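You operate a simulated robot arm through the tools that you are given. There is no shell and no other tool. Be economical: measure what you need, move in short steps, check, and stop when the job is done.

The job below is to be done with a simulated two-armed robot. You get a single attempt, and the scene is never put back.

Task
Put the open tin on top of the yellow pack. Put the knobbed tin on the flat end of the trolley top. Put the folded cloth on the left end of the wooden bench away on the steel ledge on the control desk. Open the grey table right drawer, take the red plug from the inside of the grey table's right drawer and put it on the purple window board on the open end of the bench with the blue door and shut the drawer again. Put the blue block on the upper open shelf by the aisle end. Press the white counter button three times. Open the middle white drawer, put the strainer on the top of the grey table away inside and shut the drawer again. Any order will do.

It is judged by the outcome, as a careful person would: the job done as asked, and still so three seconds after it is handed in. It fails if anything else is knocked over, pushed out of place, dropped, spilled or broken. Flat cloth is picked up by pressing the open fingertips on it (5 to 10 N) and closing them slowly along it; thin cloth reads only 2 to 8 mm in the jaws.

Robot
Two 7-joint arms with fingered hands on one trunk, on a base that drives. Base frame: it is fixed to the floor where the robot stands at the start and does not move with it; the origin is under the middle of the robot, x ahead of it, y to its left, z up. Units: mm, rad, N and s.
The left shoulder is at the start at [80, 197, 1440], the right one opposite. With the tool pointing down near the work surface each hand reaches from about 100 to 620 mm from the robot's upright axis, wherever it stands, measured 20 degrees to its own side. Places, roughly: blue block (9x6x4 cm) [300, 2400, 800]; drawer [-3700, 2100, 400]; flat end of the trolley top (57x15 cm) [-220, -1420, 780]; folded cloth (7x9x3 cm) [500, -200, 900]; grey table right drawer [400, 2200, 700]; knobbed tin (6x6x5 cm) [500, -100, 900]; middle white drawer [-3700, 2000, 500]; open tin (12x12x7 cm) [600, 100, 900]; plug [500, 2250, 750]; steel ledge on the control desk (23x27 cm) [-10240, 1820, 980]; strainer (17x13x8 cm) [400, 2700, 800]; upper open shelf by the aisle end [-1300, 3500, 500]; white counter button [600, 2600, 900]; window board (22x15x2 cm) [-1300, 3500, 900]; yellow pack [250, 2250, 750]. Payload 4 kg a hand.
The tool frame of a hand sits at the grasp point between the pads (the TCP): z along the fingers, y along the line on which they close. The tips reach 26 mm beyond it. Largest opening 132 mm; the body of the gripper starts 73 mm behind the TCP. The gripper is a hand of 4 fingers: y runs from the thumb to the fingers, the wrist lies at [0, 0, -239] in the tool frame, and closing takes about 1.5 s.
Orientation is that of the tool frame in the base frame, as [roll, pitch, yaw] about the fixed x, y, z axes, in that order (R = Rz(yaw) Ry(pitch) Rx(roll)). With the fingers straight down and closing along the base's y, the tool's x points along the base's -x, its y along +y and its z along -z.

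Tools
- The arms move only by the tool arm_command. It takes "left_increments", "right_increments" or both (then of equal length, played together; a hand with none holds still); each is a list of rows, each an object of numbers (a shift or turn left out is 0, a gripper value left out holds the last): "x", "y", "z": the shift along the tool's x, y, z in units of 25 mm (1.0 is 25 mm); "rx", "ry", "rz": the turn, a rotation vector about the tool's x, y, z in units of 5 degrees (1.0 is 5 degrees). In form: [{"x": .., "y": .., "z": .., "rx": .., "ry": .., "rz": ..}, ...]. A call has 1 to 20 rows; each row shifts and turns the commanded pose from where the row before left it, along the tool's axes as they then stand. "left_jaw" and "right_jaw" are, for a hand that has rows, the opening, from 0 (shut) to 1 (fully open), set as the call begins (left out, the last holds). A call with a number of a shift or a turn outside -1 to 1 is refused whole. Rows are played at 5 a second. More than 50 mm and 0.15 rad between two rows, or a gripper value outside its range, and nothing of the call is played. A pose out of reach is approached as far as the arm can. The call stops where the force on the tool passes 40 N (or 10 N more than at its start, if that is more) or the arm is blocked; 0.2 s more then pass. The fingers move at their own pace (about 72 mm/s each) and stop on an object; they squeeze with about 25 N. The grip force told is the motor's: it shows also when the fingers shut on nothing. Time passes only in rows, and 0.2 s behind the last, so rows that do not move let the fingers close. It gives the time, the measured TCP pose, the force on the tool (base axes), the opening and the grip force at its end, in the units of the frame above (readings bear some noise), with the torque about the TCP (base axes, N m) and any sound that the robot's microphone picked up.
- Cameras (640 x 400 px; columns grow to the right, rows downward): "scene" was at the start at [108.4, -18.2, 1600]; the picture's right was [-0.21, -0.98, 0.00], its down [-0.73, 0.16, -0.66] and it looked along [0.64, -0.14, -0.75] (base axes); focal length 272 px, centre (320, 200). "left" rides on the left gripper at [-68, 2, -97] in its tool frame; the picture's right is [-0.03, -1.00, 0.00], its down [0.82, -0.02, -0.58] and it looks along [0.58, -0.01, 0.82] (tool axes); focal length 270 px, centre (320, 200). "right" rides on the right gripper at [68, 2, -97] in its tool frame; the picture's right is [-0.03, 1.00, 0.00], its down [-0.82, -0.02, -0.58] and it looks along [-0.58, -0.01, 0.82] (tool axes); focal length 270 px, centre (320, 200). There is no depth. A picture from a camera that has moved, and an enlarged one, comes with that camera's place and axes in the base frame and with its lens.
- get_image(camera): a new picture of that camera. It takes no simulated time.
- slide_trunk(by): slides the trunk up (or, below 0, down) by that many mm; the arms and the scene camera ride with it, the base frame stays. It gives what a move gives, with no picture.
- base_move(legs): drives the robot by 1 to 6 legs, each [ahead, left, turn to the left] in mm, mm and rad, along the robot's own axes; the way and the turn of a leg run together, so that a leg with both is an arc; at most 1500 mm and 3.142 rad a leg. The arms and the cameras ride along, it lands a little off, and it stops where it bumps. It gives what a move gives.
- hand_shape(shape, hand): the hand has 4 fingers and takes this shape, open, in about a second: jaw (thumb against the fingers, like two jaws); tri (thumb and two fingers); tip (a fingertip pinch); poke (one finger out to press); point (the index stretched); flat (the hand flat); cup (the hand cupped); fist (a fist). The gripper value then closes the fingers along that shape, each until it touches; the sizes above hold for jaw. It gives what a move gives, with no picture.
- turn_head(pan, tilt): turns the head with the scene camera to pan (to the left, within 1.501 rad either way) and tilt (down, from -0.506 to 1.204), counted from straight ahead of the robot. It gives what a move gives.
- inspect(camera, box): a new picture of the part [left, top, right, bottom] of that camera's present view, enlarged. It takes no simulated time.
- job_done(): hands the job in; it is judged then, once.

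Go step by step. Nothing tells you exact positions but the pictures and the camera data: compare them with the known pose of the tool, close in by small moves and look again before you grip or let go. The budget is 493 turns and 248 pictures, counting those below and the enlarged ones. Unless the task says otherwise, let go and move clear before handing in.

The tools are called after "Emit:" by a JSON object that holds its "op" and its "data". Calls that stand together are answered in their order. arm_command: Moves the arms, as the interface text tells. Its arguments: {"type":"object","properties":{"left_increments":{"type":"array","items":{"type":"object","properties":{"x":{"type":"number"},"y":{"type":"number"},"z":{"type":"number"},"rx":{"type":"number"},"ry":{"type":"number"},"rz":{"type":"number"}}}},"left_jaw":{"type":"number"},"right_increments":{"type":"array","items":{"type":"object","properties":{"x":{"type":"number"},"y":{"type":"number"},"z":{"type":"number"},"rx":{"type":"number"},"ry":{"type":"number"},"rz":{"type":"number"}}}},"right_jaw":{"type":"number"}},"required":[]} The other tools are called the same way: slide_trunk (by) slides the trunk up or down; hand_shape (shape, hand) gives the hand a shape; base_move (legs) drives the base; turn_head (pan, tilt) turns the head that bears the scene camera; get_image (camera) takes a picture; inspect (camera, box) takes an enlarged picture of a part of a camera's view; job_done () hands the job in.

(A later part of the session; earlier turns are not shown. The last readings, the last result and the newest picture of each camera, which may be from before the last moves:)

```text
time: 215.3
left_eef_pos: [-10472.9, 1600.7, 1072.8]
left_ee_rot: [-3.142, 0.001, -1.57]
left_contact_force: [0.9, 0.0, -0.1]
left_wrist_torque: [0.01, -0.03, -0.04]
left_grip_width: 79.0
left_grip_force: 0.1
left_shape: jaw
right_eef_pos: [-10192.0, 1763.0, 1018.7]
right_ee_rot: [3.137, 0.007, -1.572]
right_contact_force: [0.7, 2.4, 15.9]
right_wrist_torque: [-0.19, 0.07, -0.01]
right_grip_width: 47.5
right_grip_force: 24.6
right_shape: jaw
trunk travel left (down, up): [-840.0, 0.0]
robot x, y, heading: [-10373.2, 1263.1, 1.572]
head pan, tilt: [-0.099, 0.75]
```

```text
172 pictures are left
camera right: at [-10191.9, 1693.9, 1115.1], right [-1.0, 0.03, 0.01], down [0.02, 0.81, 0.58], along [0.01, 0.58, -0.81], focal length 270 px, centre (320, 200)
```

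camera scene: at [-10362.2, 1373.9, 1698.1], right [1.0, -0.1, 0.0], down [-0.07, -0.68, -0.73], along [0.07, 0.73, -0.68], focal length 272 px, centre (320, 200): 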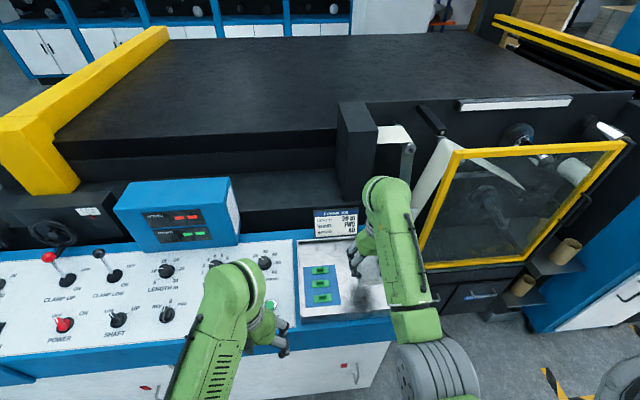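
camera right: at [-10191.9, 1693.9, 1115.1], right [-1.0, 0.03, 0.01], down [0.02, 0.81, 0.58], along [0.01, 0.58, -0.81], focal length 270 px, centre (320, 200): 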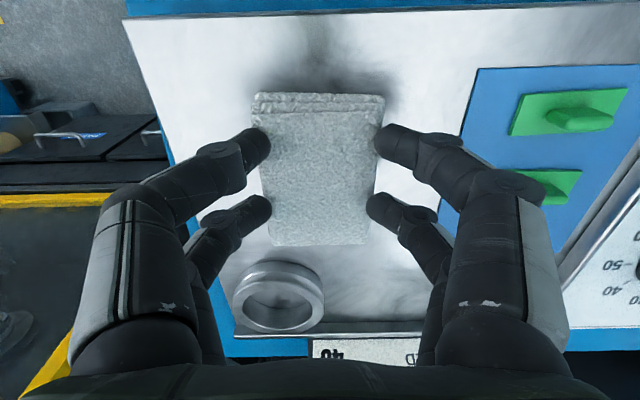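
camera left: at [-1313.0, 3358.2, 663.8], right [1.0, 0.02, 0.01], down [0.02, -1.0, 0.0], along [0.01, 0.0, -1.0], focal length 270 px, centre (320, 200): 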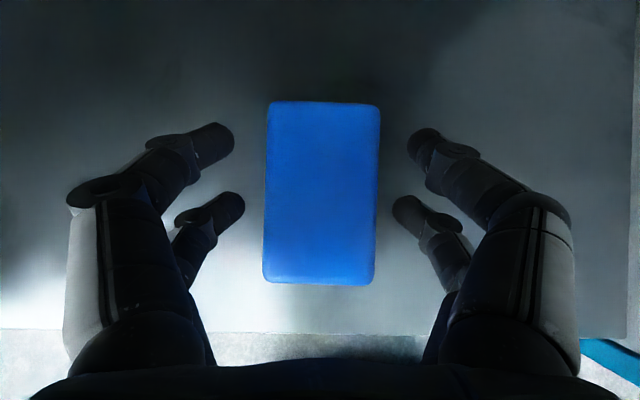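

Contact. I open the fingers and lift away.

Emit:
{"op": "arm_command", "data": {"right_increments": [{"z": -0.06}, {}, {}, {}], "right_jaw": 0.66}}

Emit:
{"op": "get_image", "data": {"camera": "right"}}

```text
time: 216.3
left_eef_pos: [-10474.4, 1602.4, 1073.0]
left_ee_rot: [3.141, -0.001, -1.571]
left_contact_force: [0.1, -0.2, 0.1]
left_wrist_torque: [0.02, 0.01, 0.01]
left_grip_width: 78.8
left_grip_force: 0.0
left_shape: jaw
right_eef_pos: [-10190.9, 1763.8, 1017.3]
right_ee_rot: [3.133, 0.0, -1.57]
right_contact_force: [0.1, -0.8, -0.1]
right_wrist_torque: [0.04, 0.01, -0.03]
right_grip_width: 86.8
right_grip_force: 0.1
right_shape: jaw
trunk travel left (down, up): [-840.0, 0.0]
robot x, y, heading: [-10375.3, 1261.6, 1.563]
head pan, tilt: [-0.099, 0.75]
```

```text
171 pictures are left
camera right: at [-10191.5, 1694.3, 1114.5], right [-1.0, 0.03, 0.01], down [0.02, 0.82, 0.58], along [0.01, 0.58, -0.82], focal length 270 px, centre (320, 200)
```

right: 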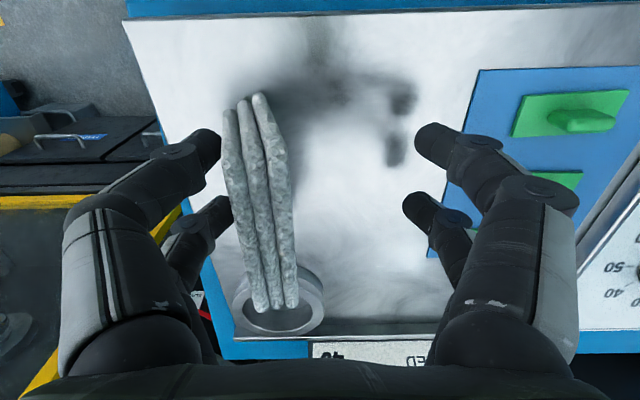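

The cloth has tipped onto its side against the outer fingers. I look from the head camera before acting.

Emit:
{"op": "inspect", "data": {"camera": "scene", "box": [280, 190, 440, 330]}}

```text
2.86 times, centred on (360, 260) of scene
camera zoom: at [-10362.5, 1373.4, 1698.1], right [1.0, -0.1, 0.0], down [-0.07, -0.68, -0.73], along [0.07, 0.73, -0.68], focal length 777 px, centre (206, 29)
```

zoom: 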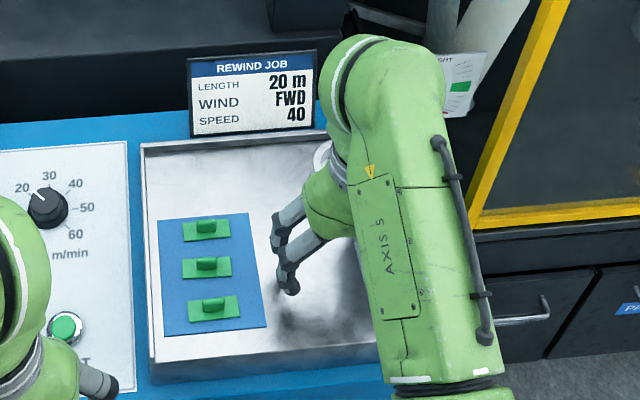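

Emit:
{"op": "arm_command", "data": {"right_increments": [{}, {}, {}]}}

Emit:
{"op": "get_image", "data": {"camera": "right"}}

```text
time: 217.1
left_eef_pos: [-10473.9, 1601.7, 1074.3]
left_ee_rot: [3.141, 0.001, -1.57]
left_contact_force: [0.0, -0.6, 0.3]
left_wrist_torque: [-0.02, 0.0, 0.01]
left_grip_width: 78.9
left_grip_force: 0.0
left_shape: jaw
right_eef_pos: [-10190.9, 1763.7, 1018.3]
right_ee_rot: [3.136, 0.003, -1.571]
right_contact_force: [0.5, 0.8, -0.1]
right_wrist_torque: [-0.02, 0.0, 0.01]
right_grip_width: 86.9
right_grip_force: 0.0
right_shape: jaw
trunk travel left (down, up): [-840.0, 0.0]
robot x, y, heading: [-10372.6, 1261.8, 1.57]
head pan, tilt: [-0.099, 0.75]
```

```text
169 pictures are left
camera right: at [-10191.3, 1694.6, 1114.6], right [-1.0, 0.03, 0.01], down [0.02, 0.82, 0.58], along [0.01, 0.58, -0.82], focal length 270 px, centre (320, 200)
```

right: 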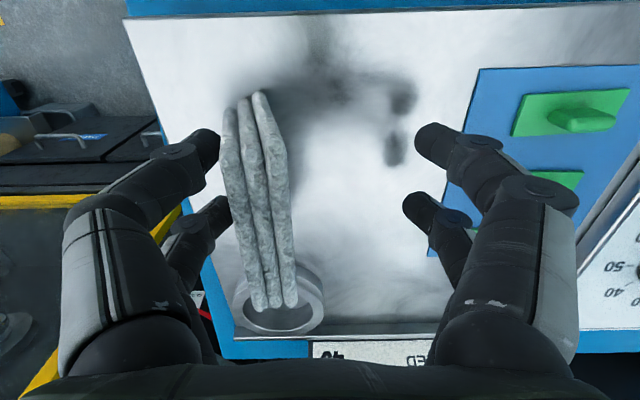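

The cloth stands on its long edge. I raise the hand so the fingertips touch only its upper part and push it over toward the free middle of the ledge.

Emit:
{"op": "arm_command", "data": {"right_increments": [{"z": -1}, {"z": -1}, {}]}}

Emit:
{"op": "get_image", "data": {"camera": "right"}}

```text
time: 217.9
left_eef_pos: [-10472.0, 1601.0, 1072.1]
left_ee_rot: [3.141, 0.001, -1.571]
left_contact_force: [-0.5, 0.6, -0.1]
left_wrist_torque: [-0.01, 0.01, -0.01]
left_grip_width: 78.9
left_grip_force: 0.1
left_shape: jaw
right_eef_pos: [-10190.0, 1763.8, 1067.7]
right_ee_rot: [3.135, 0.002, -1.572]
right_contact_force: [-0.3, 0.6, 0.5]
right_wrist_torque: [0.05, -0.03, 0.02]
right_grip_width: 87.0
right_grip_force: 0.1
right_shape: jaw
trunk travel left (down, up): [-840.0, 0.0]
robot x, y, heading: [-10371.3, 1261.1, 1.573]
head pan, tilt: [-0.099, 0.75]
```

```text
168 pictures are left
camera right: at [-10190.1, 1694.8, 1164.0], right [-1.0, 0.03, 0.01], down [0.02, 0.82, 0.58], along [0.01, 0.58, -0.82], focal length 270 px, centre (320, 200)
```

right: 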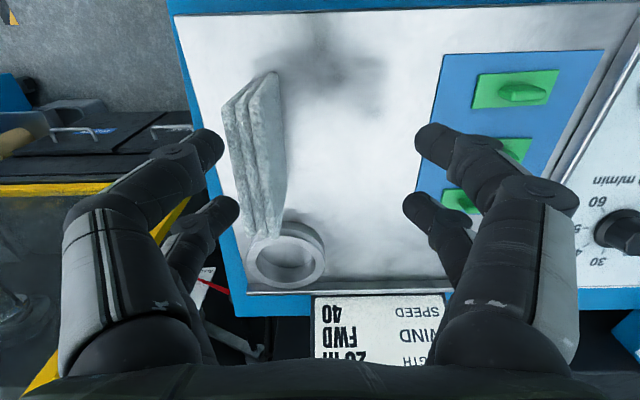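

The cloth stands vertical, its base right side at x≈-10164. I push its top toward the middle by 40 mm.

Emit:
{"op": "arm_command", "data": {"right_increments": [{"y": 0.4}, {"y": 0.4}, {"y": 0.4}, {"y": 0.4}, {}]}}

Emit:
{"op": "get_image", "data": {"camera": "right"}}

```text
time: 219.1
left_eef_pos: [-10473.6, 1602.7, 1072.9]
left_ee_rot: [-3.141, 0.0, -1.568]
left_contact_force: [0.9, 0.4, 0.2]
left_wrist_torque: [-0.03, -0.02, -0.01]
left_grip_width: 78.5
left_grip_force: 0.0
left_shape: jaw
right_eef_pos: [-10229.9, 1762.4, 1068.9]
right_ee_rot: [3.136, 0.002, -1.572]
right_contact_force: [1.1, -0.1, 0.5]
right_wrist_torque: [-0.02, 0.0, -0.01]
right_grip_width: 87.1
right_grip_force: 0.0
right_shape: jaw
trunk travel left (down, up): [-840.0, 0.0]
robot x, y, heading: [-10372.9, 1263.3, 1.574]
head pan, tilt: [-0.099, 0.75]
```

```text
167 pictures are left
camera right: at [-10229.9, 1694.1, 1165.0], right [-1.0, 0.03, 0.01], down [0.02, 0.82, 0.58], along [0.01, 0.58, -0.82], focal length 270 px, centre (320, 200)
```

right: 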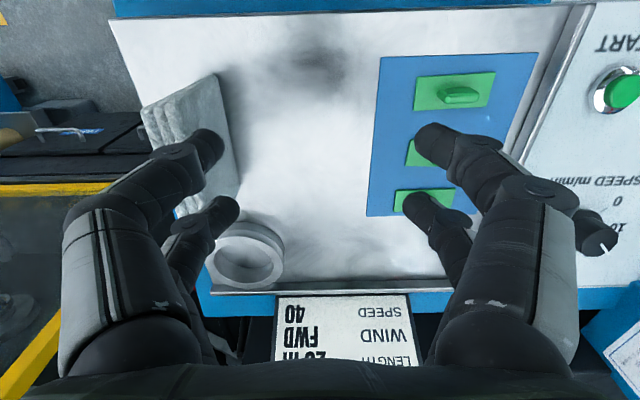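

The fingertips passed above the cloth. I go back outside of it with a wider opening and look before lowering.

Emit:
{"op": "arm_command", "data": {"right_increments": [{"y": -1}, {"y": -1}, {"y": -0.6}, {}], "right_jaw": 0.8}}

Emit:
{"op": "get_image", "data": {"camera": "right"}}

```text
time: 220.1
left_eef_pos: [-10473.4, 1601.7, 1073.8]
left_ee_rot: [3.141, 0.0, -1.572]
left_contact_force: [0.5, -0.3, 0.2]
left_wrist_torque: [-0.02, 0.0, 0.0]
left_grip_width: 78.8
left_grip_force: 0.0
left_shape: jaw
right_eef_pos: [-10167.0, 1761.8, 1068.4]
right_ee_rot: [3.136, 0.002, -1.571]
right_contact_force: [-0.7, 0.8, -0.2]
right_wrist_torque: [0.01, 0.03, -0.05]
right_grip_width: 105.5
right_grip_force: 0.1
right_shape: jaw
trunk travel left (down, up): [-840.0, 0.0]
robot x, y, heading: [-10369.9, 1259.9, 1.571]
head pan, tilt: [-0.099, 0.75]
```

```text
166 pictures are left
camera right: at [-10166.6, 1693.3, 1164.5], right [-1.0, 0.03, 0.01], down [0.02, 0.82, 0.58], along [0.01, 0.58, -0.82], focal length 270 px, centre (320, 200)
```

right: 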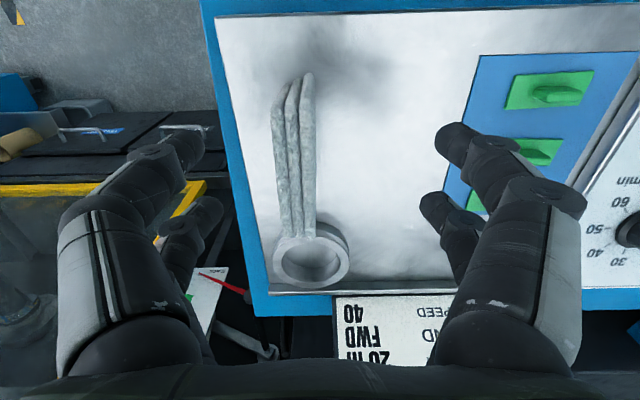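

The cloth stands free between the fingers. I lower 25 mm and push with the outer fingers.

Emit:
{"op": "arm_command", "data": {"right_increments": [{"z": 0.5}, {"z": 0.5}, {"y": 0.4}, {"y": 0.4}, {"y": 0.4}, {}]}}

Emit:
{"op": "get_image", "data": {"camera": "right"}}

```text
time: 221.5
left_eef_pos: [-10473.6, 1602.0, 1072.3]
left_ee_rot: [-3.141, 0.0, -1.571]
left_contact_force: [-0.5, 0.6, -1.2]
left_wrist_torque: [0.03, -0.01, -0.01]
left_grip_width: 79.0
left_grip_force: 0.0
left_shape: jaw
right_eef_pos: [-10195.1, 1763.8, 1042.2]
right_ee_rot: [3.136, 0.003, -1.57]
right_contact_force: [0.6, -0.4, -0.7]
right_wrist_torque: [-0.04, 0.0, -0.06]
right_grip_width: 105.1
right_grip_force: 0.0
right_shape: jaw
trunk travel left (down, up): [-840.0, 0.0]
robot x, y, heading: [-10373.3, 1263.7, 1.567]
head pan, tilt: [-0.099, 0.75]
```

```text
165 pictures are left
camera right: at [-10196.2, 1694.6, 1138.9], right [-1.0, 0.03, 0.01], down [0.02, 0.82, 0.58], along [0.01, 0.58, -0.82], focal length 270 px, centre (320, 200)
```

right: 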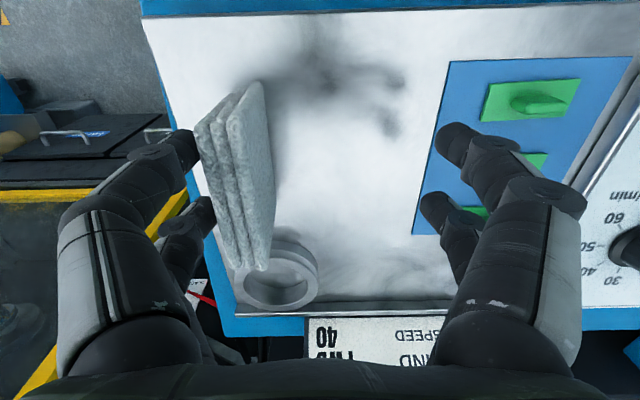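

I raise 10 mm for clearance over the switches and push another 32 mm.

Emit:
{"op": "arm_command", "data": {"right_increments": [{"z": -0.4}, {"y": 0.4}, {"y": 0.4}, {"y": 0.4}, {}]}}

Emit:
{"op": "get_image", "data": {"camera": "right"}}

```text
time: 222.7
left_eef_pos: [-10473.0, 1602.2, 1073.1]
left_ee_rot: [3.139, 0.0, -1.571]
left_contact_force: [0.1, -0.3, -0.1]
left_wrist_torque: [0.01, 0.03, 0.02]
left_grip_width: 78.9
left_grip_force: 0.0
left_shape: jaw
right_eef_pos: [-10226.5, 1763.8, 1052.7]
right_ee_rot: [3.137, -0.001, -1.571]
right_contact_force: [-0.1, -0.3, -0.1]
right_wrist_torque: [0.03, 0.0, -0.01]
right_grip_width: 105.5
right_grip_force: 0.1
right_shape: jaw
trunk travel left (down, up): [-840.0, 0.0]
robot x, y, heading: [-10374.4, 1262.1, 1.567]
head pan, tilt: [-0.099, 0.75]
```

```text
164 pictures are left
camera right: at [-10227.0, 1694.4, 1149.4], right [-1.0, 0.03, 0.01], down [0.02, 0.82, 0.58], along [0.01, 0.58, -0.82], focal length 270 px, centre (320, 200)
```

right: 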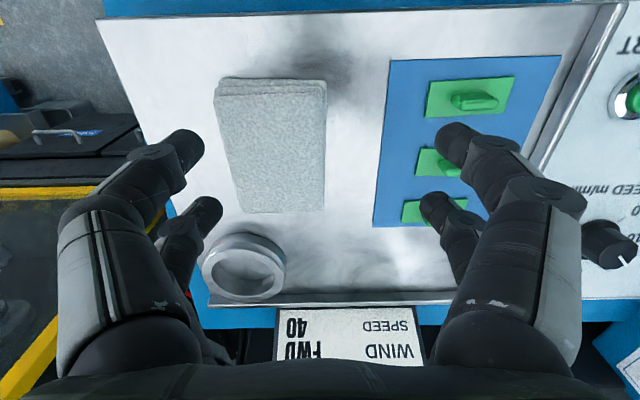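

The cloth tipped over and now lies flat on the ledge, clear of ring and switches. I lift the hand and retract.

Emit:
{"op": "arm_command", "data": {"right_increments": [{"z": -1}, {"z": -1}, {"x": 1}, {"x": 1}, {"x": 1}, {"x": 1}, {"x": 1}, {"x": 1}, {}]}}

Emit:
{"op": "get_image", "data": {"camera": "scene"}}

```text
time: 224.7
left_eef_pos: [-10473.3, 1602.7, 1070.8]
left_ee_rot: [3.142, 0.0, -1.571]
left_contact_force: [-1.2, -0.2, -1.0]
left_wrist_torque: [0.01, -0.05, -0.02]
left_grip_width: 79.0
left_grip_force: 0.0
left_shape: jaw
right_eef_pos: [-10226.2, 1613.0, 1103.0]
right_ee_rot: [3.136, 0.004, -1.572]
right_contact_force: [0.8, 0.2, 0.0]
right_wrist_torque: [-0.01, 0.02, -0.01]
right_grip_width: 105.5
right_grip_force: 0.0
right_shape: jaw
trunk travel left (down, up): [-840.0, 0.0]
robot x, y, heading: [-10371.7, 1260.3, 1.571]
head pan, tilt: [-0.099, 0.75]
```

```text
163 pictures are left
camera scene: at [-10362.1, 1374.2, 1698.1], right [1.0, -0.1, 0.0], down [-0.07, -0.68, -0.73], along [0.07, 0.73, -0.68], focal length 272 px, centre (320, 200)
```

scene: 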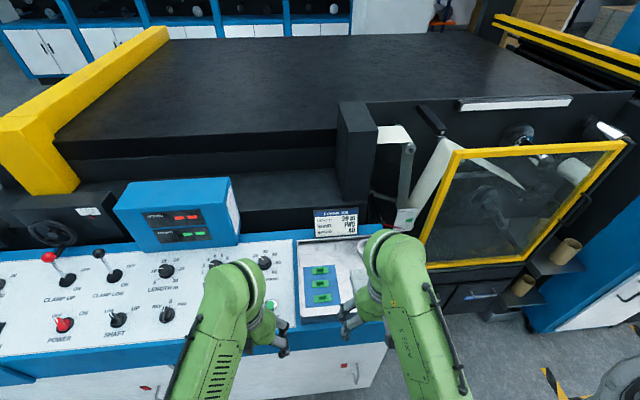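

Cloth done. I back off, turn to +x and drive back along the aisle.

Emit:
{"op": "base_move", "data": {"legs": [[-250, 0, 0], [0, 0, -1.571], [1500, 0, 0], [1500, 0, 0], [1500, 0, 0]]}}

Emit:
{"op": "slide_trunk", "data": {"by": -90}}

```text
time: 251.4
left_eef_pos: [-5549.0, 1057.0, 1072.6]
left_ee_rot: [3.142, 0.002, 3.11]
left_contact_force: [-0.7, 0.3, 0.1]
left_wrist_torque: [-0.01, 0.04, 0.01]
left_grip_width: 78.6
left_grip_force: 0.2
left_shape: jaw
right_eef_pos: [-5547.0, 809.0, 1102.8]
right_ee_rot: [3.137, 0.004, 3.109]
right_contact_force: [-0.1, 0.4, -0.3]
right_wrist_torque: [0.0, 0.0, 0.0]
right_grip_width: 105.8
right_grip_force: 0.2
right_shape: jaw
trunk travel left (down, up): [-840.0, 0.0]
robot x, y, heading: [-5894.7, 966.5, -0.026]
head pan, tilt: [-0.099, 0.75]
```

```text
time: 252.7
left_eef_pos: [-5548.8, 1057.3, 982.9]
left_ee_rot: [-3.141, 0.0, 3.109]
left_contact_force: [0.6, 0.0, 1.1]
left_wrist_torque: [0.03, -0.02, 0.02]
left_grip_width: 78.7
left_grip_force: 0.0
left_shape: jaw
right_eef_pos: [-5547.0, 808.3, 1014.0]
right_ee_rot: [3.136, 0.003, 3.109]
right_contact_force: [0.2, -0.2, 1.5]
right_wrist_torque: [-0.01, 0.01, -0.01]
right_grip_width: 105.4
right_grip_force: 0.0
right_shape: jaw
trunk travel left (down, up): [-750.0, 90.0]
robot x, y, heading: [-5887.7, 965.1, -0.03]
head pan, tilt: [-0.099, 0.75]
```

Emit:
{"op": "base_move", "data": {"legs": [[0, 0, 0.03], [1500, 0, 0], [1500, 0, 0], [1500, 0, 0], [850, 0, 0], [0, 1330, 0]]}}

Emit:
{"op": "turn_head", "data": {"pan": 0.0, "tilt": 0.7}}

Emit:
{"op": "get_image", "data": {"camera": "scene"}}

```text
time: 284.7
left_eef_pos: [-346.4, 2546.1, 983.1]
left_ee_rot: [3.141, -0.002, -3.079]
left_contact_force: [0.0, -0.8, 0.8]
left_wrist_torque: [0.05, -0.01, 0.02]
left_grip_width: 78.7
left_grip_force: 0.0
left_shape: jaw
right_eef_pos: [-320.6, 2300.6, 1013.6]
right_ee_rot: [3.133, 0.004, -3.079]
right_contact_force: [-0.5, 0.0, -0.6]
right_wrist_torque: [-0.02, 0.02, 0.01]
right_grip_width: 105.4
right_grip_force: 0.0
right_shape: jaw
trunk travel left (down, up): [-750.0, 90.0]
robot x, y, heading: [-677.6, 2423.7, 0.062]
head pan, tilt: [-0.099, 0.75]
```

```text
time: 285.3
left_eef_pos: [-345.8, 2547.0, 983.1]
left_ee_rot: [-3.141, -0.001, -3.078]
left_contact_force: [-0.5, -0.5, 0.4]
left_wrist_torque: [-0.03, -0.02, 0.01]
left_grip_width: 78.8
left_grip_force: 0.0
left_shape: jaw
right_eef_pos: [-319.6, 2300.4, 1014.2]
right_ee_rot: [3.137, 0.002, -3.078]
right_contact_force: [-0.4, 1.0, -0.3]
right_wrist_torque: [0.02, 0.04, 0.02]
right_grip_width: 105.4
right_grip_force: 0.1
right_shape: jaw
trunk travel left (down, up): [-750.0, 90.0]
robot x, y, heading: [-676.7, 2421.1, 0.062]
head pan, tilt: [0.0, 0.7]
```

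```text
162 pictures are left
camera scene: at [-561.6, 2430.6, 1612.4], right [0.06, -1.0, 0.0], down [-0.64, -0.04, -0.76], along [0.76, 0.05, -0.64], focal length 272 px, centre (320, 200)
```

scene: 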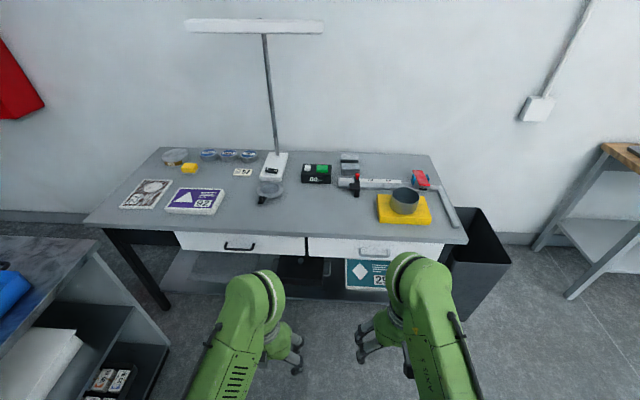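

Back at the grey table. I enlarge the right drawer's handle.

Emit:
{"op": "inspect", "data": {"camera": "scene", "box": [300, 215, 460, 295]}}

```text
4.00 times, centred on (380, 255) of scene
camera zoom: at [-561.6, 2430.6, 1612.4], right [0.06, -1.0, 0.0], down [-0.64, -0.04, -0.76], along [0.76, 0.05, -0.64], focal length 1088 px, centre (80, -20)
```

zoom: 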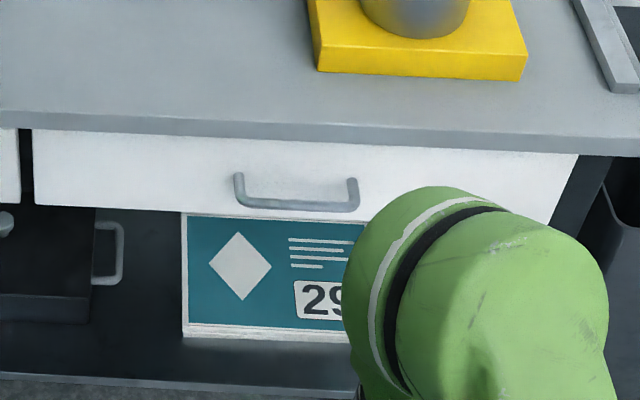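

The handle is a U-bar at about (165,2251,710). I align the base to about (-450,2290), lower the trunk 250 mm, and rotate the right hand so its jaw closes vertically.

Emit:
{"op": "base_move", "data": {"legs": [[0, 0, -0.062], [225, -131, 0]]}}

Emit:
{"op": "slide_trunk", "data": {"by": -250}}

Emit:
{"op": "arm_command", "data": {"right_increments": [{"rz": 1}, {"rz": 1}, {"rz": 1}, {"rz": 1}, {"rz": 1}, {"rz": 1}, {"rz": 1}, {"rz": 1}, {"rz": 1}, {"rz": 1}, {"rz": 1}, {"rz": 1}, {"rz": 1}, {"rz": 1}, {"rz": 1}, {"rz": 1}, {"rz": 1}, {"rz": 1}, {}]}}

```text
time: 287.6
left_eef_pos: [-122.8, 2394.7, 984.0]
left_ee_rot: [-3.141, 0.001, 3.141]
left_contact_force: [-0.8, -0.6, -0.2]
left_wrist_torque: [-0.02, -0.01, -0.02]
left_grip_width: 78.6
left_grip_force: 0.1
left_shape: jaw
right_eef_pos: [-111.6, 2146.8, 1014.8]
right_ee_rot: [3.136, 0.005, 3.141]
right_contact_force: [1.3, -0.1, 0.9]
right_wrist_torque: [-0.04, 0.0, -0.02]
right_grip_width: 105.2
right_grip_force: 0.0
right_shape: jaw
trunk travel left (down, up): [-750.0, 90.0]
robot x, y, heading: [-457.3, 2290.9, 0.002]
head pan, tilt: [0.0, 0.7]
```

```text
time: 290.2
left_eef_pos: [-120.7, 2391.2, 732.1]
left_ee_rot: [-3.14, 0.0, -3.141]
left_contact_force: [0.4, -0.2, -0.7]
left_wrist_torque: [-0.01, -0.02, -0.02]
left_grip_width: 78.9
left_grip_force: 0.1
left_shape: jaw
right_eef_pos: [-111.6, 2144.6, 764.1]
right_ee_rot: [3.137, 0.003, -3.141]
right_contact_force: [-0.5, -0.9, 0.2]
right_wrist_torque: [0.0, 0.02, -0.01]
right_grip_width: 105.5
right_grip_force: 0.1
right_shape: jaw
trunk travel left (down, up): [-500.0, 340.0]
robot x, y, heading: [-463.7, 2293.1, -0.001]
head pan, tilt: [0.0, 0.7]
```

```text
time: 294.2
left_eef_pos: [-120.5, 2391.6, 732.5]
left_ee_rot: [-3.141, -0.001, -3.141]
left_contact_force: [-0.7, 0.6, -0.2]
left_wrist_torque: [0.0, -0.01, 0.01]
left_grip_width: 78.9
left_grip_force: 0.0
left_shape: jaw
right_eef_pos: [-109.0, 2144.6, 763.0]
right_ee_rot: [3.138, -0.005, 1.568]
right_contact_force: [1.1, 1.1, 0.5]
right_wrist_torque: [-0.01, 0.02, -0.01]
right_grip_width: 105.2
right_grip_force: 0.0
right_shape: jaw
trunk travel left (down, up): [-500.0, 340.0]
robot x, y, heading: [-462.2, 2290.8, 0.002]
head pan, tilt: [0.0, 0.7]
```

Reached. Now I tilt the hand 60° so it points forward-down.

Emit:
{"op": "arm_command", "data": {"right_increments": [{"rx": -1}, {"rx": -1}, {"rx": -1}, {"rx": -1}, {"rx": -1}, {"rx": -1}, {"rx": -1}, {"rx": -1}, {"rx": -1}, {"rx": -1}, {"rx": -1}, {"rx": -1}, {}]}}

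Emit:
{"op": "get_image", "data": {"camera": "right"}}

Emit:
{"op": "get_image", "data": {"camera": "scene"}}

```text
time: 297.0
left_eef_pos: [-120.6, 2393.5, 732.3]
left_ee_rot: [3.14, 0.0, -3.141]
left_contact_force: [-0.6, -0.2, -0.3]
left_wrist_torque: [-0.01, -0.01, -0.02]
left_grip_width: 78.7
left_grip_force: 0.1
left_shape: jaw
right_eef_pos: [-93.1, 2125.5, 771.1]
right_ee_rot: [2.268, -0.008, 1.573]
right_contact_force: [0.1, 0.2, 1.0]
right_wrist_torque: [-0.03, 0.01, -0.02]
right_grip_width: 105.2
right_grip_force: 0.0
right_shape: jaw
right hand out of reach, approached as far as the arm can: row 9, 10, 11, 12
trunk travel left (down, up): [-500.0, 340.0]
robot x, y, heading: [-459.3, 2291.4, -0.003]
head pan, tilt: [0.0, 0.7]
```

```text
160 pictures are left
camera right: at [-166.3, 2192.8, 834.7], right [0.64, -0.03, 0.77], down [-0.45, -0.82, 0.35], along [0.62, -0.57, -0.54], focal length 270 px, centre (320, 200)
```

right: 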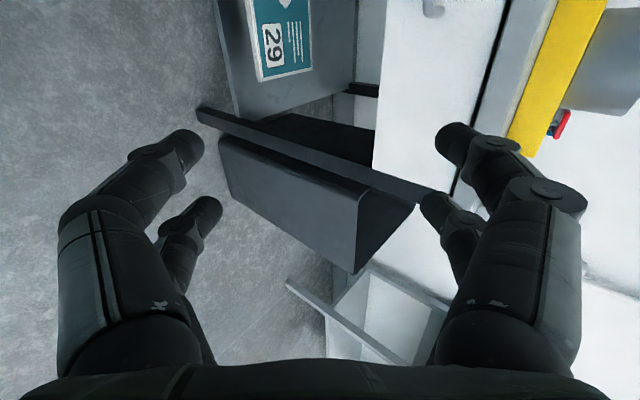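

```text
159 pictures are left
camera scene: at [-342.8, 2290.0, 1362.4], right [0.0, -1.0, 0.0], down [-0.64, 0.0, -0.76], along [0.76, 0.0, -0.64], focal length 272 px, centre (320, 200)
```

scene: 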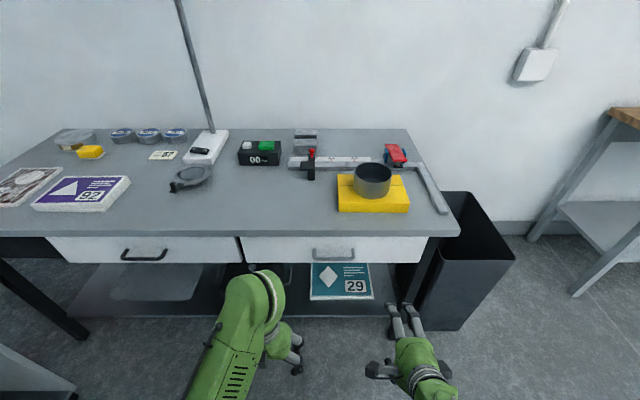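

The tilt stopped short since the hand is too close to the body. I extend it forward toward the handle, with a smaller opening, and check.

Emit:
{"op": "arm_command", "data": {"right_increments": [{"x": 0.5, "y": 0.475, "z": 0.96}, {"x": 0.5, "y": 0.475, "z": 0.96}, {"x": 0.5, "y": 0.475, "z": 0.96}, {"x": 0.5, "y": 0.475, "z": 0.96}, {"x": 0.5, "y": 0.475, "z": 0.96}, {}], "right_jaw": 0.4}}

```text
time: 298.4
left_eef_pos: [-120.6, 2391.8, 733.4]
left_ee_rot: [3.14, 0.0, 3.141]
left_contact_force: [0.3, 0.0, 0.6]
left_wrist_torque: [0.0, 0.01, -0.05]
left_grip_width: 78.9
left_grip_force: 0.1
left_shape: jaw
right_eef_pos: [37.1, 2188.3, 739.5]
right_ee_rot: [2.269, -0.007, 1.574]
right_contact_force: [-0.4, -0.5, -0.1]
right_wrist_torque: [0.01, 0.02, -0.01]
right_grip_width: 53.2
right_grip_force: 0.0
right_shape: jaw
trunk travel left (down, up): [-500.0, 340.0]
robot x, y, heading: [-459.2, 2290.3, 0.002]
head pan, tilt: [0.0, 0.7]
```

Emit:
{"op": "arm_command", "data": {"right_increments": [{"x": 0.84, "y": 0.5, "z": 0.7, "rx": -0.7}, {"x": 0.84, "y": 0.5, "z": 0.7, "rx": -0.7}, {"x": 0.84, "y": 0.5, "z": 0.7, "rx": -0.6}, {}]}}

Emit:
{"op": "get_image", "data": {"camera": "right"}}

Emit:
{"op": "inspect", "data": {"camera": "scene", "box": [260, 200, 420, 320]}}

```text
time: 299.4
left_eef_pos: [-120.3, 2392.9, 733.2]
left_ee_rot: [3.141, 0.001, 3.141]
left_contact_force: [-0.9, 0.0, 0.7]
left_wrist_torque: [-0.01, -0.01, -0.01]
left_grip_width: 78.8
left_grip_force: 0.2
left_shape: jaw
right_eef_pos: [110.1, 2206.9, 801.8]
right_ee_rot: [2.096, -0.009, 1.575]
right_contact_force: [0.1, -0.4, 0.2]
right_wrist_torque: [0.0, 0.01, -0.01]
right_grip_width: 53.4
right_grip_force: 0.1
right_shape: jaw
right hand out of reach, approached as far as the arm can: row 1, 2, 3
trunk travel left (down, up): [-500.0, 340.0]
robot x, y, heading: [-460.1, 2288.2, -0.0]
head pan, tilt: [0.0, 0.7]
```

```text
158 pictures are left
camera right: at [28.3, 2275.7, 851.2], right [0.5, -0.03, 0.87], down [-0.51, -0.82, 0.27], along [0.7, -0.57, -0.42], focal length 270 px, centre (320, 200)
```

right: 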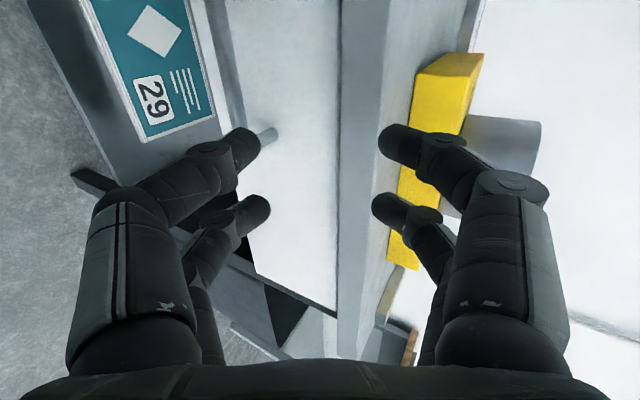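

```text
3.33 times, centred on (340, 260) of scene
camera zoom: at [-343.1, 2289.8, 1362.4], right [0.0, -1.0, 0.0], down [-0.64, 0.0, -0.77], along [0.77, 0.0, -0.64], focal length 906 px, centre (253, 0)
```

zoom: 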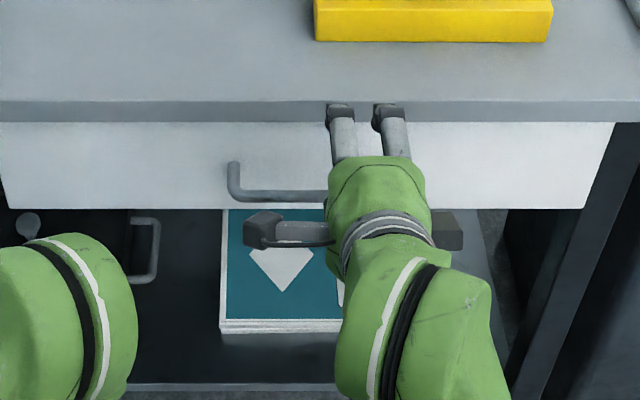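

The arm is at its limit across the body. I back off, shift the base left so the handle lies more on the right hand's side.

Emit:
{"op": "base_move", "data": {"legs": [[-120, 0, 0], [0, 115, 0]]}}

Emit:
{"op": "arm_command", "data": {"right_increments": [{"x": -1, "y": -0.87, "z": 0.5}, {"x": -1, "y": -0.87, "z": 0.5}, {"x": -0.6, "y": -0.35, "z": 0.2}, {}]}}

```text
time: 301.5
left_eef_pos: [-244.7, 2506.4, 733.0]
left_ee_rot: [-3.139, 0.0, -3.14]
left_contact_force: [-0.2, -0.7, -0.5]
left_wrist_torque: [0.04, 0.03, -0.01]
left_grip_width: 79.0
left_grip_force: 0.1
left_shape: jaw
right_eef_pos: [-14.7, 2323.1, 799.8]
right_ee_rot: [2.097, -0.006, 1.576]
right_contact_force: [0.3, 0.2, 0.0]
right_wrist_torque: [0.01, 0.0, 0.0]
right_grip_width: 53.0
right_grip_force: 0.0
right_shape: jaw
trunk travel left (down, up): [-500.0, 340.0]
robot x, y, heading: [-584.2, 2407.3, 0.005]
head pan, tilt: [0.0, 0.7]
```

```text
time: 302.5
left_eef_pos: [-245.0, 2506.9, 733.3]
left_ee_rot: [-3.141, 0.0, -3.14]
left_contact_force: [1.0, -0.4, 0.3]
left_wrist_torque: [0.02, 0.0, -0.02]
left_grip_width: 78.9
left_grip_force: 0.0
left_shape: jaw
right_eef_pos: [-14.3, 2258.8, 740.3]
right_ee_rot: [2.096, -0.008, 1.576]
right_contact_force: [0.6, 1.1, -0.4]
right_wrist_torque: [-0.03, -0.03, 0.01]
right_grip_width: 53.0
right_grip_force: 0.0
right_shape: jaw
trunk travel left (down, up): [-500.0, 340.0]
robot x, y, heading: [-585.6, 2408.1, 0.003]
head pan, tilt: [0.0, 0.7]
```

Now the pose is reached cleanly. I look at the handle from both cameras.

Emit:
{"op": "get_image", "data": {"camera": "right"}}

Emit:
{"op": "turn_head", "data": {"pan": -0.15, "tilt": 0.7}}

Emit:
{"op": "inspect", "data": {"camera": "scene", "box": [220, 160, 420, 310]}}

```text
156 pictures are left
camera right: at [-96.0, 2325.5, 790.1], right [0.5, -0.03, 0.86], down [-0.51, -0.82, 0.27], along [0.7, -0.57, -0.43], focal length 270 px, centre (320, 200)
```

right: 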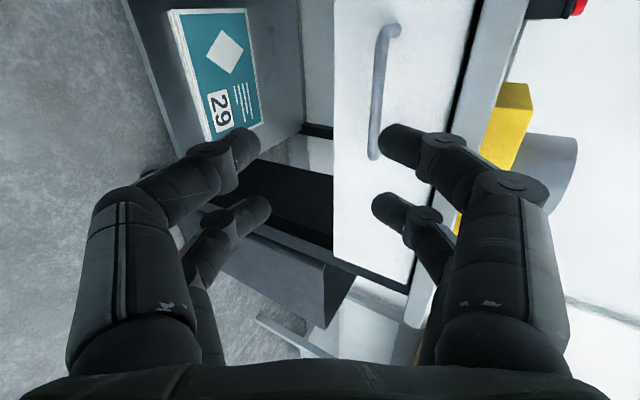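

```text
time: 303.2
left_eef_pos: [-246.0, 2506.8, 732.3]
left_ee_rot: [-3.139, 0.0, -3.14]
left_contact_force: [0.4, 0.2, 0.1]
left_wrist_torque: [0.0, -0.03, 0.02]
left_grip_width: 78.9
left_grip_force: 0.0
left_shape: jaw
right_eef_pos: [-14.8, 2257.4, 740.5]
right_ee_rot: [2.095, -0.005, 1.577]
right_contact_force: [0.5, -0.8, 0.3]
right_wrist_torque: [0.01, -0.01, 0.01]
right_grip_width: 53.0
right_grip_force: 0.0
right_shape: jaw
trunk travel left (down, up): [-500.0, 340.0]
robot x, y, heading: [-584.7, 2404.2, -0.0]
head pan, tilt: [-0.15, 0.7]
```

```text
2.67 times, centred on (320, 235) of scene
camera zoom: at [-467.9, 2391.7, 1362.4], right [-0.15, -0.99, 0.0], down [-0.64, 0.1, -0.76], along [0.76, -0.11, -0.64], focal length 725 px, centre (320, 107)
```

zoom: 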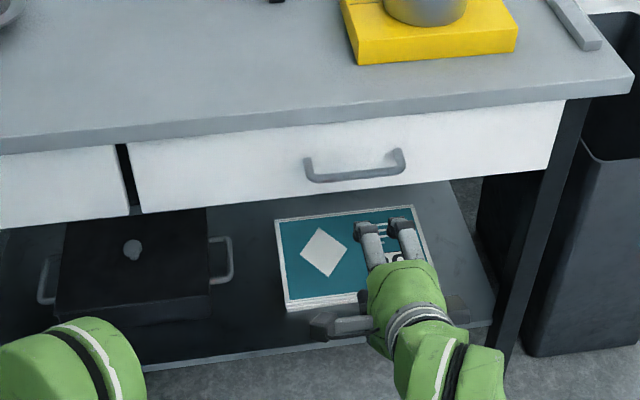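

The bar is at about (184,2252,693). I drive 130 mm forward and come to about 50 mm before the bar.

Emit:
{"op": "base_move", "data": {"legs": [[130, 0, 0]]}}

Emit:
{"op": "arm_command", "data": {"right_increments": [{"x": -0.25, "y": -0.28, "z": 0.6}, {}]}}

Emit:
{"op": "get_image", "data": {"camera": "right"}}

Emit:
{"op": "inspect", "data": {"camera": "scene", "box": [260, 190, 420, 310]}}

```text
time: 304.4
left_eef_pos: [-117.5, 2506.6, 733.7]
left_ee_rot: [-3.141, 0.0, -3.139]
left_contact_force: [-0.4, 0.4, -0.2]
left_wrist_torque: [0.03, 0.02, 0.05]
left_grip_width: 78.9
left_grip_force: 0.1
left_shape: jaw
right_eef_pos: [113.6, 2258.8, 740.4]
right_ee_rot: [2.096, -0.005, 1.576]
right_contact_force: [1.0, 0.3, 0.2]
right_wrist_torque: [-0.01, 0.0, 0.02]
right_grip_width: 52.9
right_grip_force: 0.1
right_shape: jaw
trunk travel left (down, up): [-500.0, 340.0]
robot x, y, heading: [-456.5, 2408.0, 0.003]
head pan, tilt: [-0.15, 0.7]
```

```text
time: 305.1
left_eef_pos: [-116.3, 2508.3, 733.0]
left_ee_rot: [-3.141, 0.001, -3.141]
left_contact_force: [-0.9, 0.7, 0.1]
left_wrist_torque: [-0.02, -0.01, 0.03]
left_grip_width: 78.8
left_grip_force: 0.0
left_shape: jaw
right_eef_pos: [124.0, 2253.4, 726.0]
right_ee_rot: [2.097, -0.005, 1.576]
right_contact_force: [0.5, -0.2, 0.4]
right_wrist_torque: [-0.03, 0.03, 0.0]
right_grip_width: 53.3
right_grip_force: 0.1
right_shape: jaw
trunk travel left (down, up): [-500.0, 340.0]
robot x, y, heading: [-455.6, 2405.2, 0.004]
head pan, tilt: [-0.15, 0.7]
```

```text
154 pictures are left
camera right: at [42.0, 2319.7, 776.3], right [0.5, -0.03, 0.86], down [-0.51, -0.82, 0.27], along [0.7, -0.57, -0.43], focal length 270 px, centre (320, 200)
```

right: 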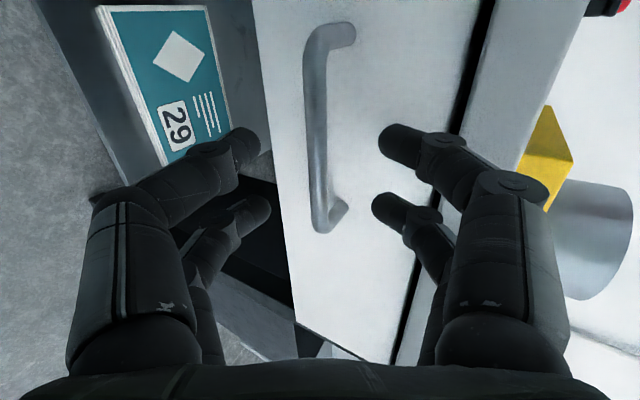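

```text
3.33 times, centred on (340, 250) of scene
camera zoom: at [-339.4, 2391.8, 1362.4], right [-0.15, -0.99, 0.0], down [-0.64, 0.1, -0.76], along [0.76, -0.11, -0.64], focal length 906 px, centre (253, 33)
```

zoom: 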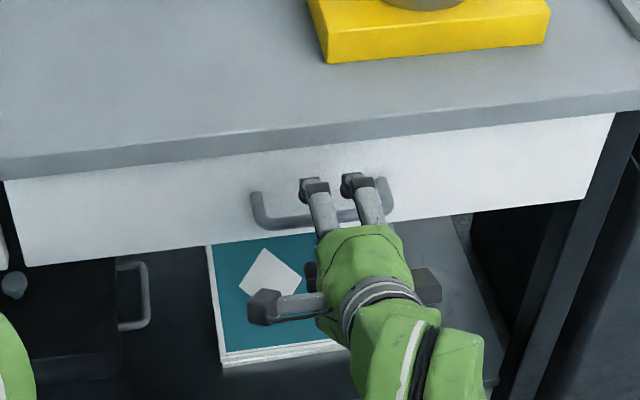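

The bar lies centred between the finger rows. I advance 55 mm along the fingers and look.

Emit:
{"op": "arm_command", "data": {"right_increments": [{"z": 0.8, "x": -0.2}, {"z": 0.8}, {"z": 0.6}, {}]}}

Emit:
{"op": "get_image", "data": {"camera": "right"}}

```text
time: 306.1
left_eef_pos: [-119.3, 2507.2, 734.9]
left_ee_rot: [-3.14, 0.004, -3.14]
left_contact_force: [-0.3, 1.2, -0.2]
left_wrist_torque: [0.01, 0.0, 0.02]
left_grip_width: 78.6
left_grip_force: 0.1
left_shape: jaw
right_eef_pos: [168.7, 2248.8, 701.2]
right_ee_rot: [2.092, -0.006, 1.577]
right_contact_force: [-22.3, 0.5, 6.7]
right_wrist_torque: [0.01, -0.56, 0.04]
right_grip_width: 50.1
right_grip_force: 0.1
right_shape: jaw
trunk travel left (down, up): [-500.0, 340.0]
robot x, y, heading: [-457.3, 2406.9, -0.004]
head pan, tilt: [-0.15, 0.7]
```

```text
152 pictures are left
camera right: at [86.2, 2315.9, 751.1], right [0.5, -0.03, 0.87], down [-0.51, -0.82, 0.26], along [0.7, -0.57, -0.42], focal length 270 px, centre (320, 200)
```

right: 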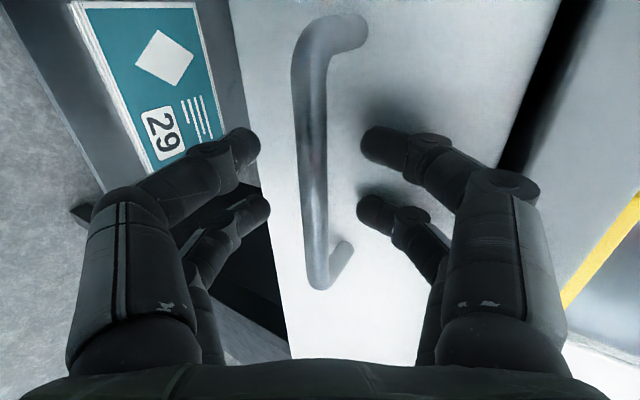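

The upper fingertips touch the drawer front and the bar is between the fingers. I relieve slightly and close.

Emit:
{"op": "arm_command", "data": {"right_increments": [{"z": -0.12}, {}, {}, {}, {}, {}, {}], "right_jaw": 0}}

Emit:
{"op": "get_image", "data": {"camera": "right"}}

```text
time: 307.6
left_eef_pos: [-116.1, 2506.1, 732.2]
left_ee_rot: [-3.141, -0.002, -3.141]
left_contact_force: [0.6, -0.3, -0.6]
left_wrist_torque: [-0.04, 0.01, 0.0]
left_grip_width: 78.8
left_grip_force: 0.1
left_shape: jaw
right_eef_pos: [168.7, 2248.1, 697.7]
right_ee_rot: [2.102, -0.006, 1.576]
right_contact_force: [-4.0, 0.7, -15.3]
right_wrist_torque: [-0.16, -0.02, 0.06]
right_grip_width: 0.0
right_grip_force: 25.2
right_shape: jaw
trunk travel left (down, up): [-500.0, 340.0]
robot x, y, heading: [-455.3, 2405.5, 0.001]
head pan, tilt: [-0.15, 0.7]
```

```text
151 pictures are left
camera right: at [86.9, 2315.6, 748.2], right [0.51, -0.03, 0.86], down [-0.5, -0.82, 0.27], along [0.7, -0.57, -0.43], focal length 270 px, centre (320, 200)
```

right: 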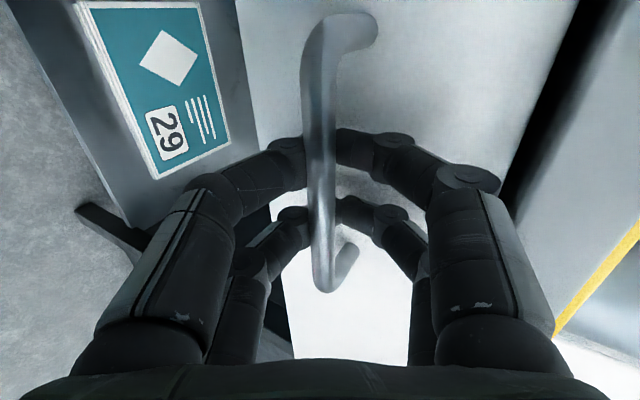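

The fingers closed behind the bar, hooking it. I pull by backing the base.

Emit:
{"op": "base_move", "data": {"legs": [[-120, 0, 0]]}}

Emit:
{"op": "get_image", "data": {"camera": "scene"}}

```text
time: 308.9
left_eef_pos: [-236.4, 2507.0, 732.3]
left_ee_rot: [-3.141, -0.001, -3.14]
left_contact_force: [0.0, 0.2, -1.1]
left_wrist_torque: [0.02, -0.02, 0.02]
left_grip_width: 78.5
left_grip_force: 0.1
left_shape: jaw
right_eef_pos: [46.5, 2247.6, 699.2]
right_ee_rot: [2.099, -0.007, 1.576]
right_contact_force: [0.4, 1.7, -18.0]
right_wrist_torque: [-0.12, 0.01, 0.04]
right_grip_width: 0.0
right_grip_force: 25.5
right_shape: jaw
trunk travel left (down, up): [-500.0, 340.0]
robot x, y, heading: [-576.4, 2404.9, 0.004]
head pan, tilt: [-0.15, 0.7]
```

```text
150 pictures are left
camera scene: at [-458.7, 2391.1, 1362.1], right [-0.15, -0.99, 0.0], down [-0.64, 0.1, -0.76], along [0.75, -0.11, -0.65], focal length 272 px, centre (320, 200)
```

scene: 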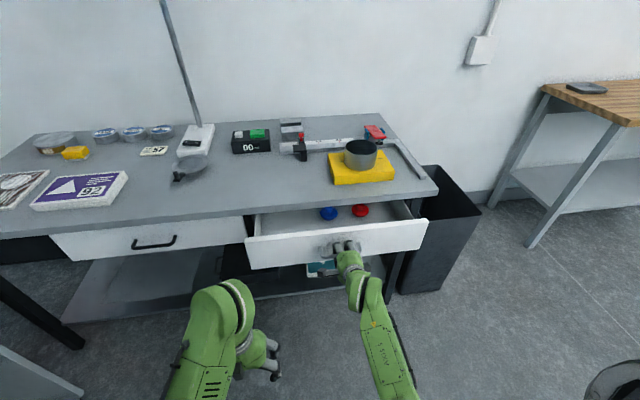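

The drawer is opening; a red and a blue plug are visible. I pull about 130 mm more.

Emit:
{"op": "base_move", "data": {"legs": [[-130, 0, 0]]}}

Emit:
{"op": "get_image", "data": {"camera": "scene"}}

```text
time: 310.2
left_eef_pos: [-366.4, 2507.1, 732.7]
left_ee_rot: [3.139, 0.0, -3.133]
left_contact_force: [0.4, 0.2, -0.1]
left_wrist_torque: [0.01, 0.04, -0.03]
left_grip_width: 78.9
left_grip_force: 0.1
left_shape: jaw
right_eef_pos: [-80.2, 2250.1, 697.7]
right_ee_rot: [2.101, -0.007, 1.582]
right_contact_force: [1.1, -5.9, -18.5]
right_wrist_torque: [-0.1, 0.05, 0.04]
right_grip_width: 0.2
right_grip_force: 25.1
right_shape: jaw
trunk travel left (down, up): [-500.0, 340.0]
robot x, y, heading: [-706.8, 2403.1, 0.007]
head pan, tilt: [-0.15, 0.7]
```

```text
149 pictures are left
camera scene: at [-587.1, 2390.3, 1362.0], right [-0.14, -0.99, 0.0], down [-0.64, 0.09, -0.76], along [0.76, -0.11, -0.65], focal length 272 px, centre (320, 200)
```

scene: 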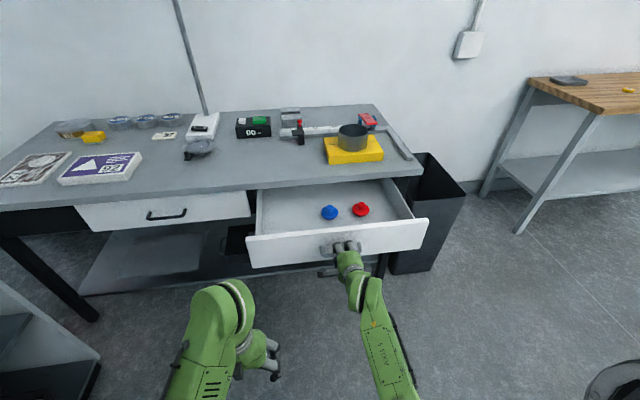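

The drawer is open about 250 mm and the red plug is at roughly (117,2139). I release the handle and back the hand out.

Emit:
{"op": "arm_command", "data": {"right_increments": [{}, {}, {}, {"z": -0.5}, {"z": -1}, {"z": -1}, {"z": -1}, {}], "right_jaw": 0.4}}

Emit:
{"op": "get_image", "data": {"camera": "scene"}}

```text
time: 312.0
left_eef_pos: [-367.2, 2508.0, 734.1]
left_ee_rot: [3.141, 0.002, -3.134]
left_contact_force: [-1.3, -0.5, 0.6]
left_wrist_torque: [-0.01, -0.02, 0.01]
left_grip_width: 78.6
left_grip_force: 0.0
left_shape: jaw
right_eef_pos: [-157.1, 2248.6, 743.9]
right_ee_rot: [2.097, -0.006, 1.581]
right_contact_force: [-0.6, -0.2, -0.7]
right_wrist_torque: [0.02, -0.03, 0.0]
right_grip_width: 52.2
right_grip_force: 0.0
right_shape: jaw
trunk travel left (down, up): [-500.0, 340.0]
robot x, y, heading: [-706.7, 2402.9, 0.003]
head pan, tilt: [-0.15, 0.7]
```

```text
148 pictures are left
camera scene: at [-589.6, 2391.7, 1362.3], right [-0.14, -0.99, 0.0], down [-0.64, 0.09, -0.76], along [0.76, -0.11, -0.64], focal length 272 px, centre (320, 200)
```

scene: 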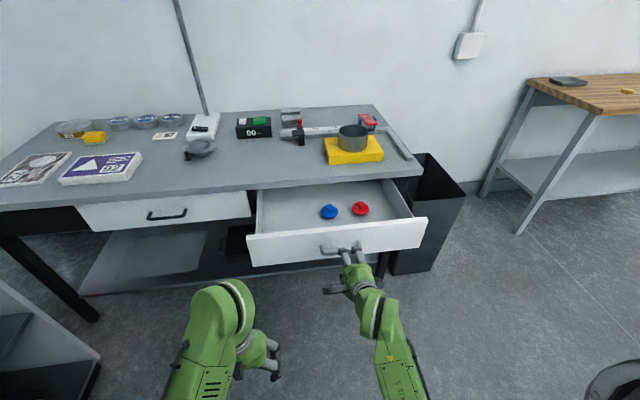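

I raise the trunk 150 mm, leave the right hand tilted for pushing later, and bring the left hand over the open drawer.

Emit:
{"op": "slide_trunk", "data": {"by": 150}}

Emit:
{"op": "base_move", "data": {"legs": [[0, -350, 0], [340, 0, 0]]}}

Emit:
{"op": "get_image", "data": {"camera": "left"}}

Emit:
{"op": "turn_head", "data": {"pan": 0.0, "tilt": 0.9}}

Emit:
{"op": "get_image", "data": {"camera": "scene"}}

```text
time: 313.7
left_eef_pos: [-367.1, 2507.0, 883.2]
left_ee_rot: [3.141, 0.0, -3.134]
left_contact_force: [-0.1, 0.4, 0.6]
left_wrist_torque: [0.0, -0.03, 0.01]
left_grip_width: 79.0
left_grip_force: 0.0
left_shape: jaw
right_eef_pos: [-155.8, 2248.4, 893.9]
right_ee_rot: [2.098, -0.006, 1.582]
right_contact_force: [-0.2, -0.3, 0.6]
right_wrist_torque: [-0.01, 0.0, 0.01]
right_grip_width: 52.4
right_grip_force: 0.1
right_shape: jaw
trunk travel left (down, up): [-650.0, 190.0]
robot x, y, heading: [-706.1, 2403.8, 0.002]
head pan, tilt: [-0.15, 0.7]
```

```text
time: 317.9
left_eef_pos: [-21.1, 2152.9, 882.9]
left_ee_rot: [-3.14, 0.002, 3.14]
left_contact_force: [-0.4, -0.7, 0.8]
left_wrist_torque: [0.0, 0.01, 0.03]
left_grip_width: 78.7
left_grip_force: 0.0
left_shape: jaw
right_eef_pos: [187.1, 1891.4, 894.3]
right_ee_rot: [2.096, -0.005, 1.573]
right_contact_force: [-0.2, 0.2, -0.7]
right_wrist_torque: [0.03, -0.01, 0.01]
right_grip_width: 52.4
right_grip_force: 0.1
right_shape: jaw
trunk travel left (down, up): [-650.0, 190.0]
robot x, y, heading: [-359.6, 2052.7, -0.008]
head pan, tilt: [-0.15, 0.7]
```

```text
147 pictures are left
camera left: at [47.6, 2155.3, 980.1], right [0.02, -1.0, 0.0], down [-0.82, -0.02, 0.58], along [-0.58, -0.01, -0.82], focal length 270 px, centre (320, 200)
```

left: 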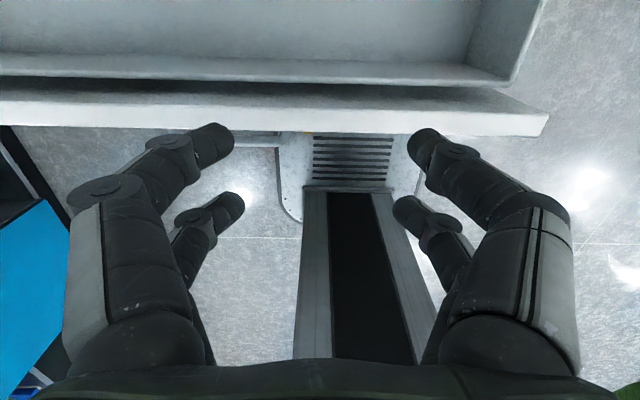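

```text
time: 318.6
left_eef_pos: [-19.7, 2153.6, 882.7]
left_ee_rot: [-3.141, 0.0, 3.139]
left_contact_force: [0.0, -0.4, 0.4]
left_wrist_torque: [0.02, 0.03, -0.01]
left_grip_width: 78.6
left_grip_force: 0.1
left_shape: jaw
right_eef_pos: [189.2, 1892.3, 893.4]
right_ee_rot: [2.099, -0.005, 1.571]
right_contact_force: [0.1, -0.6, 0.5]
right_wrist_torque: [0.0, -0.02, 0.05]
right_grip_width: 52.4
right_grip_force: 0.1
right_shape: jaw
trunk travel left (down, up): [-650.0, 190.0]
robot x, y, heading: [-358.3, 2051.8, -0.006]
head pan, tilt: [0.0, 0.901]
```

```text
146 pictures are left
camera scene: at [-251.4, 2051.1, 1496.2], right [0.0, -1.0, 0.0], down [-0.78, 0.0, -0.62], along [0.62, 0.0, -0.78], focal length 272 px, centre (320, 200)
```

scene: 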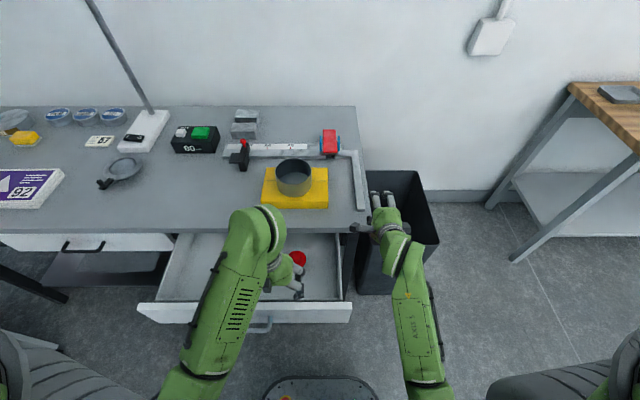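

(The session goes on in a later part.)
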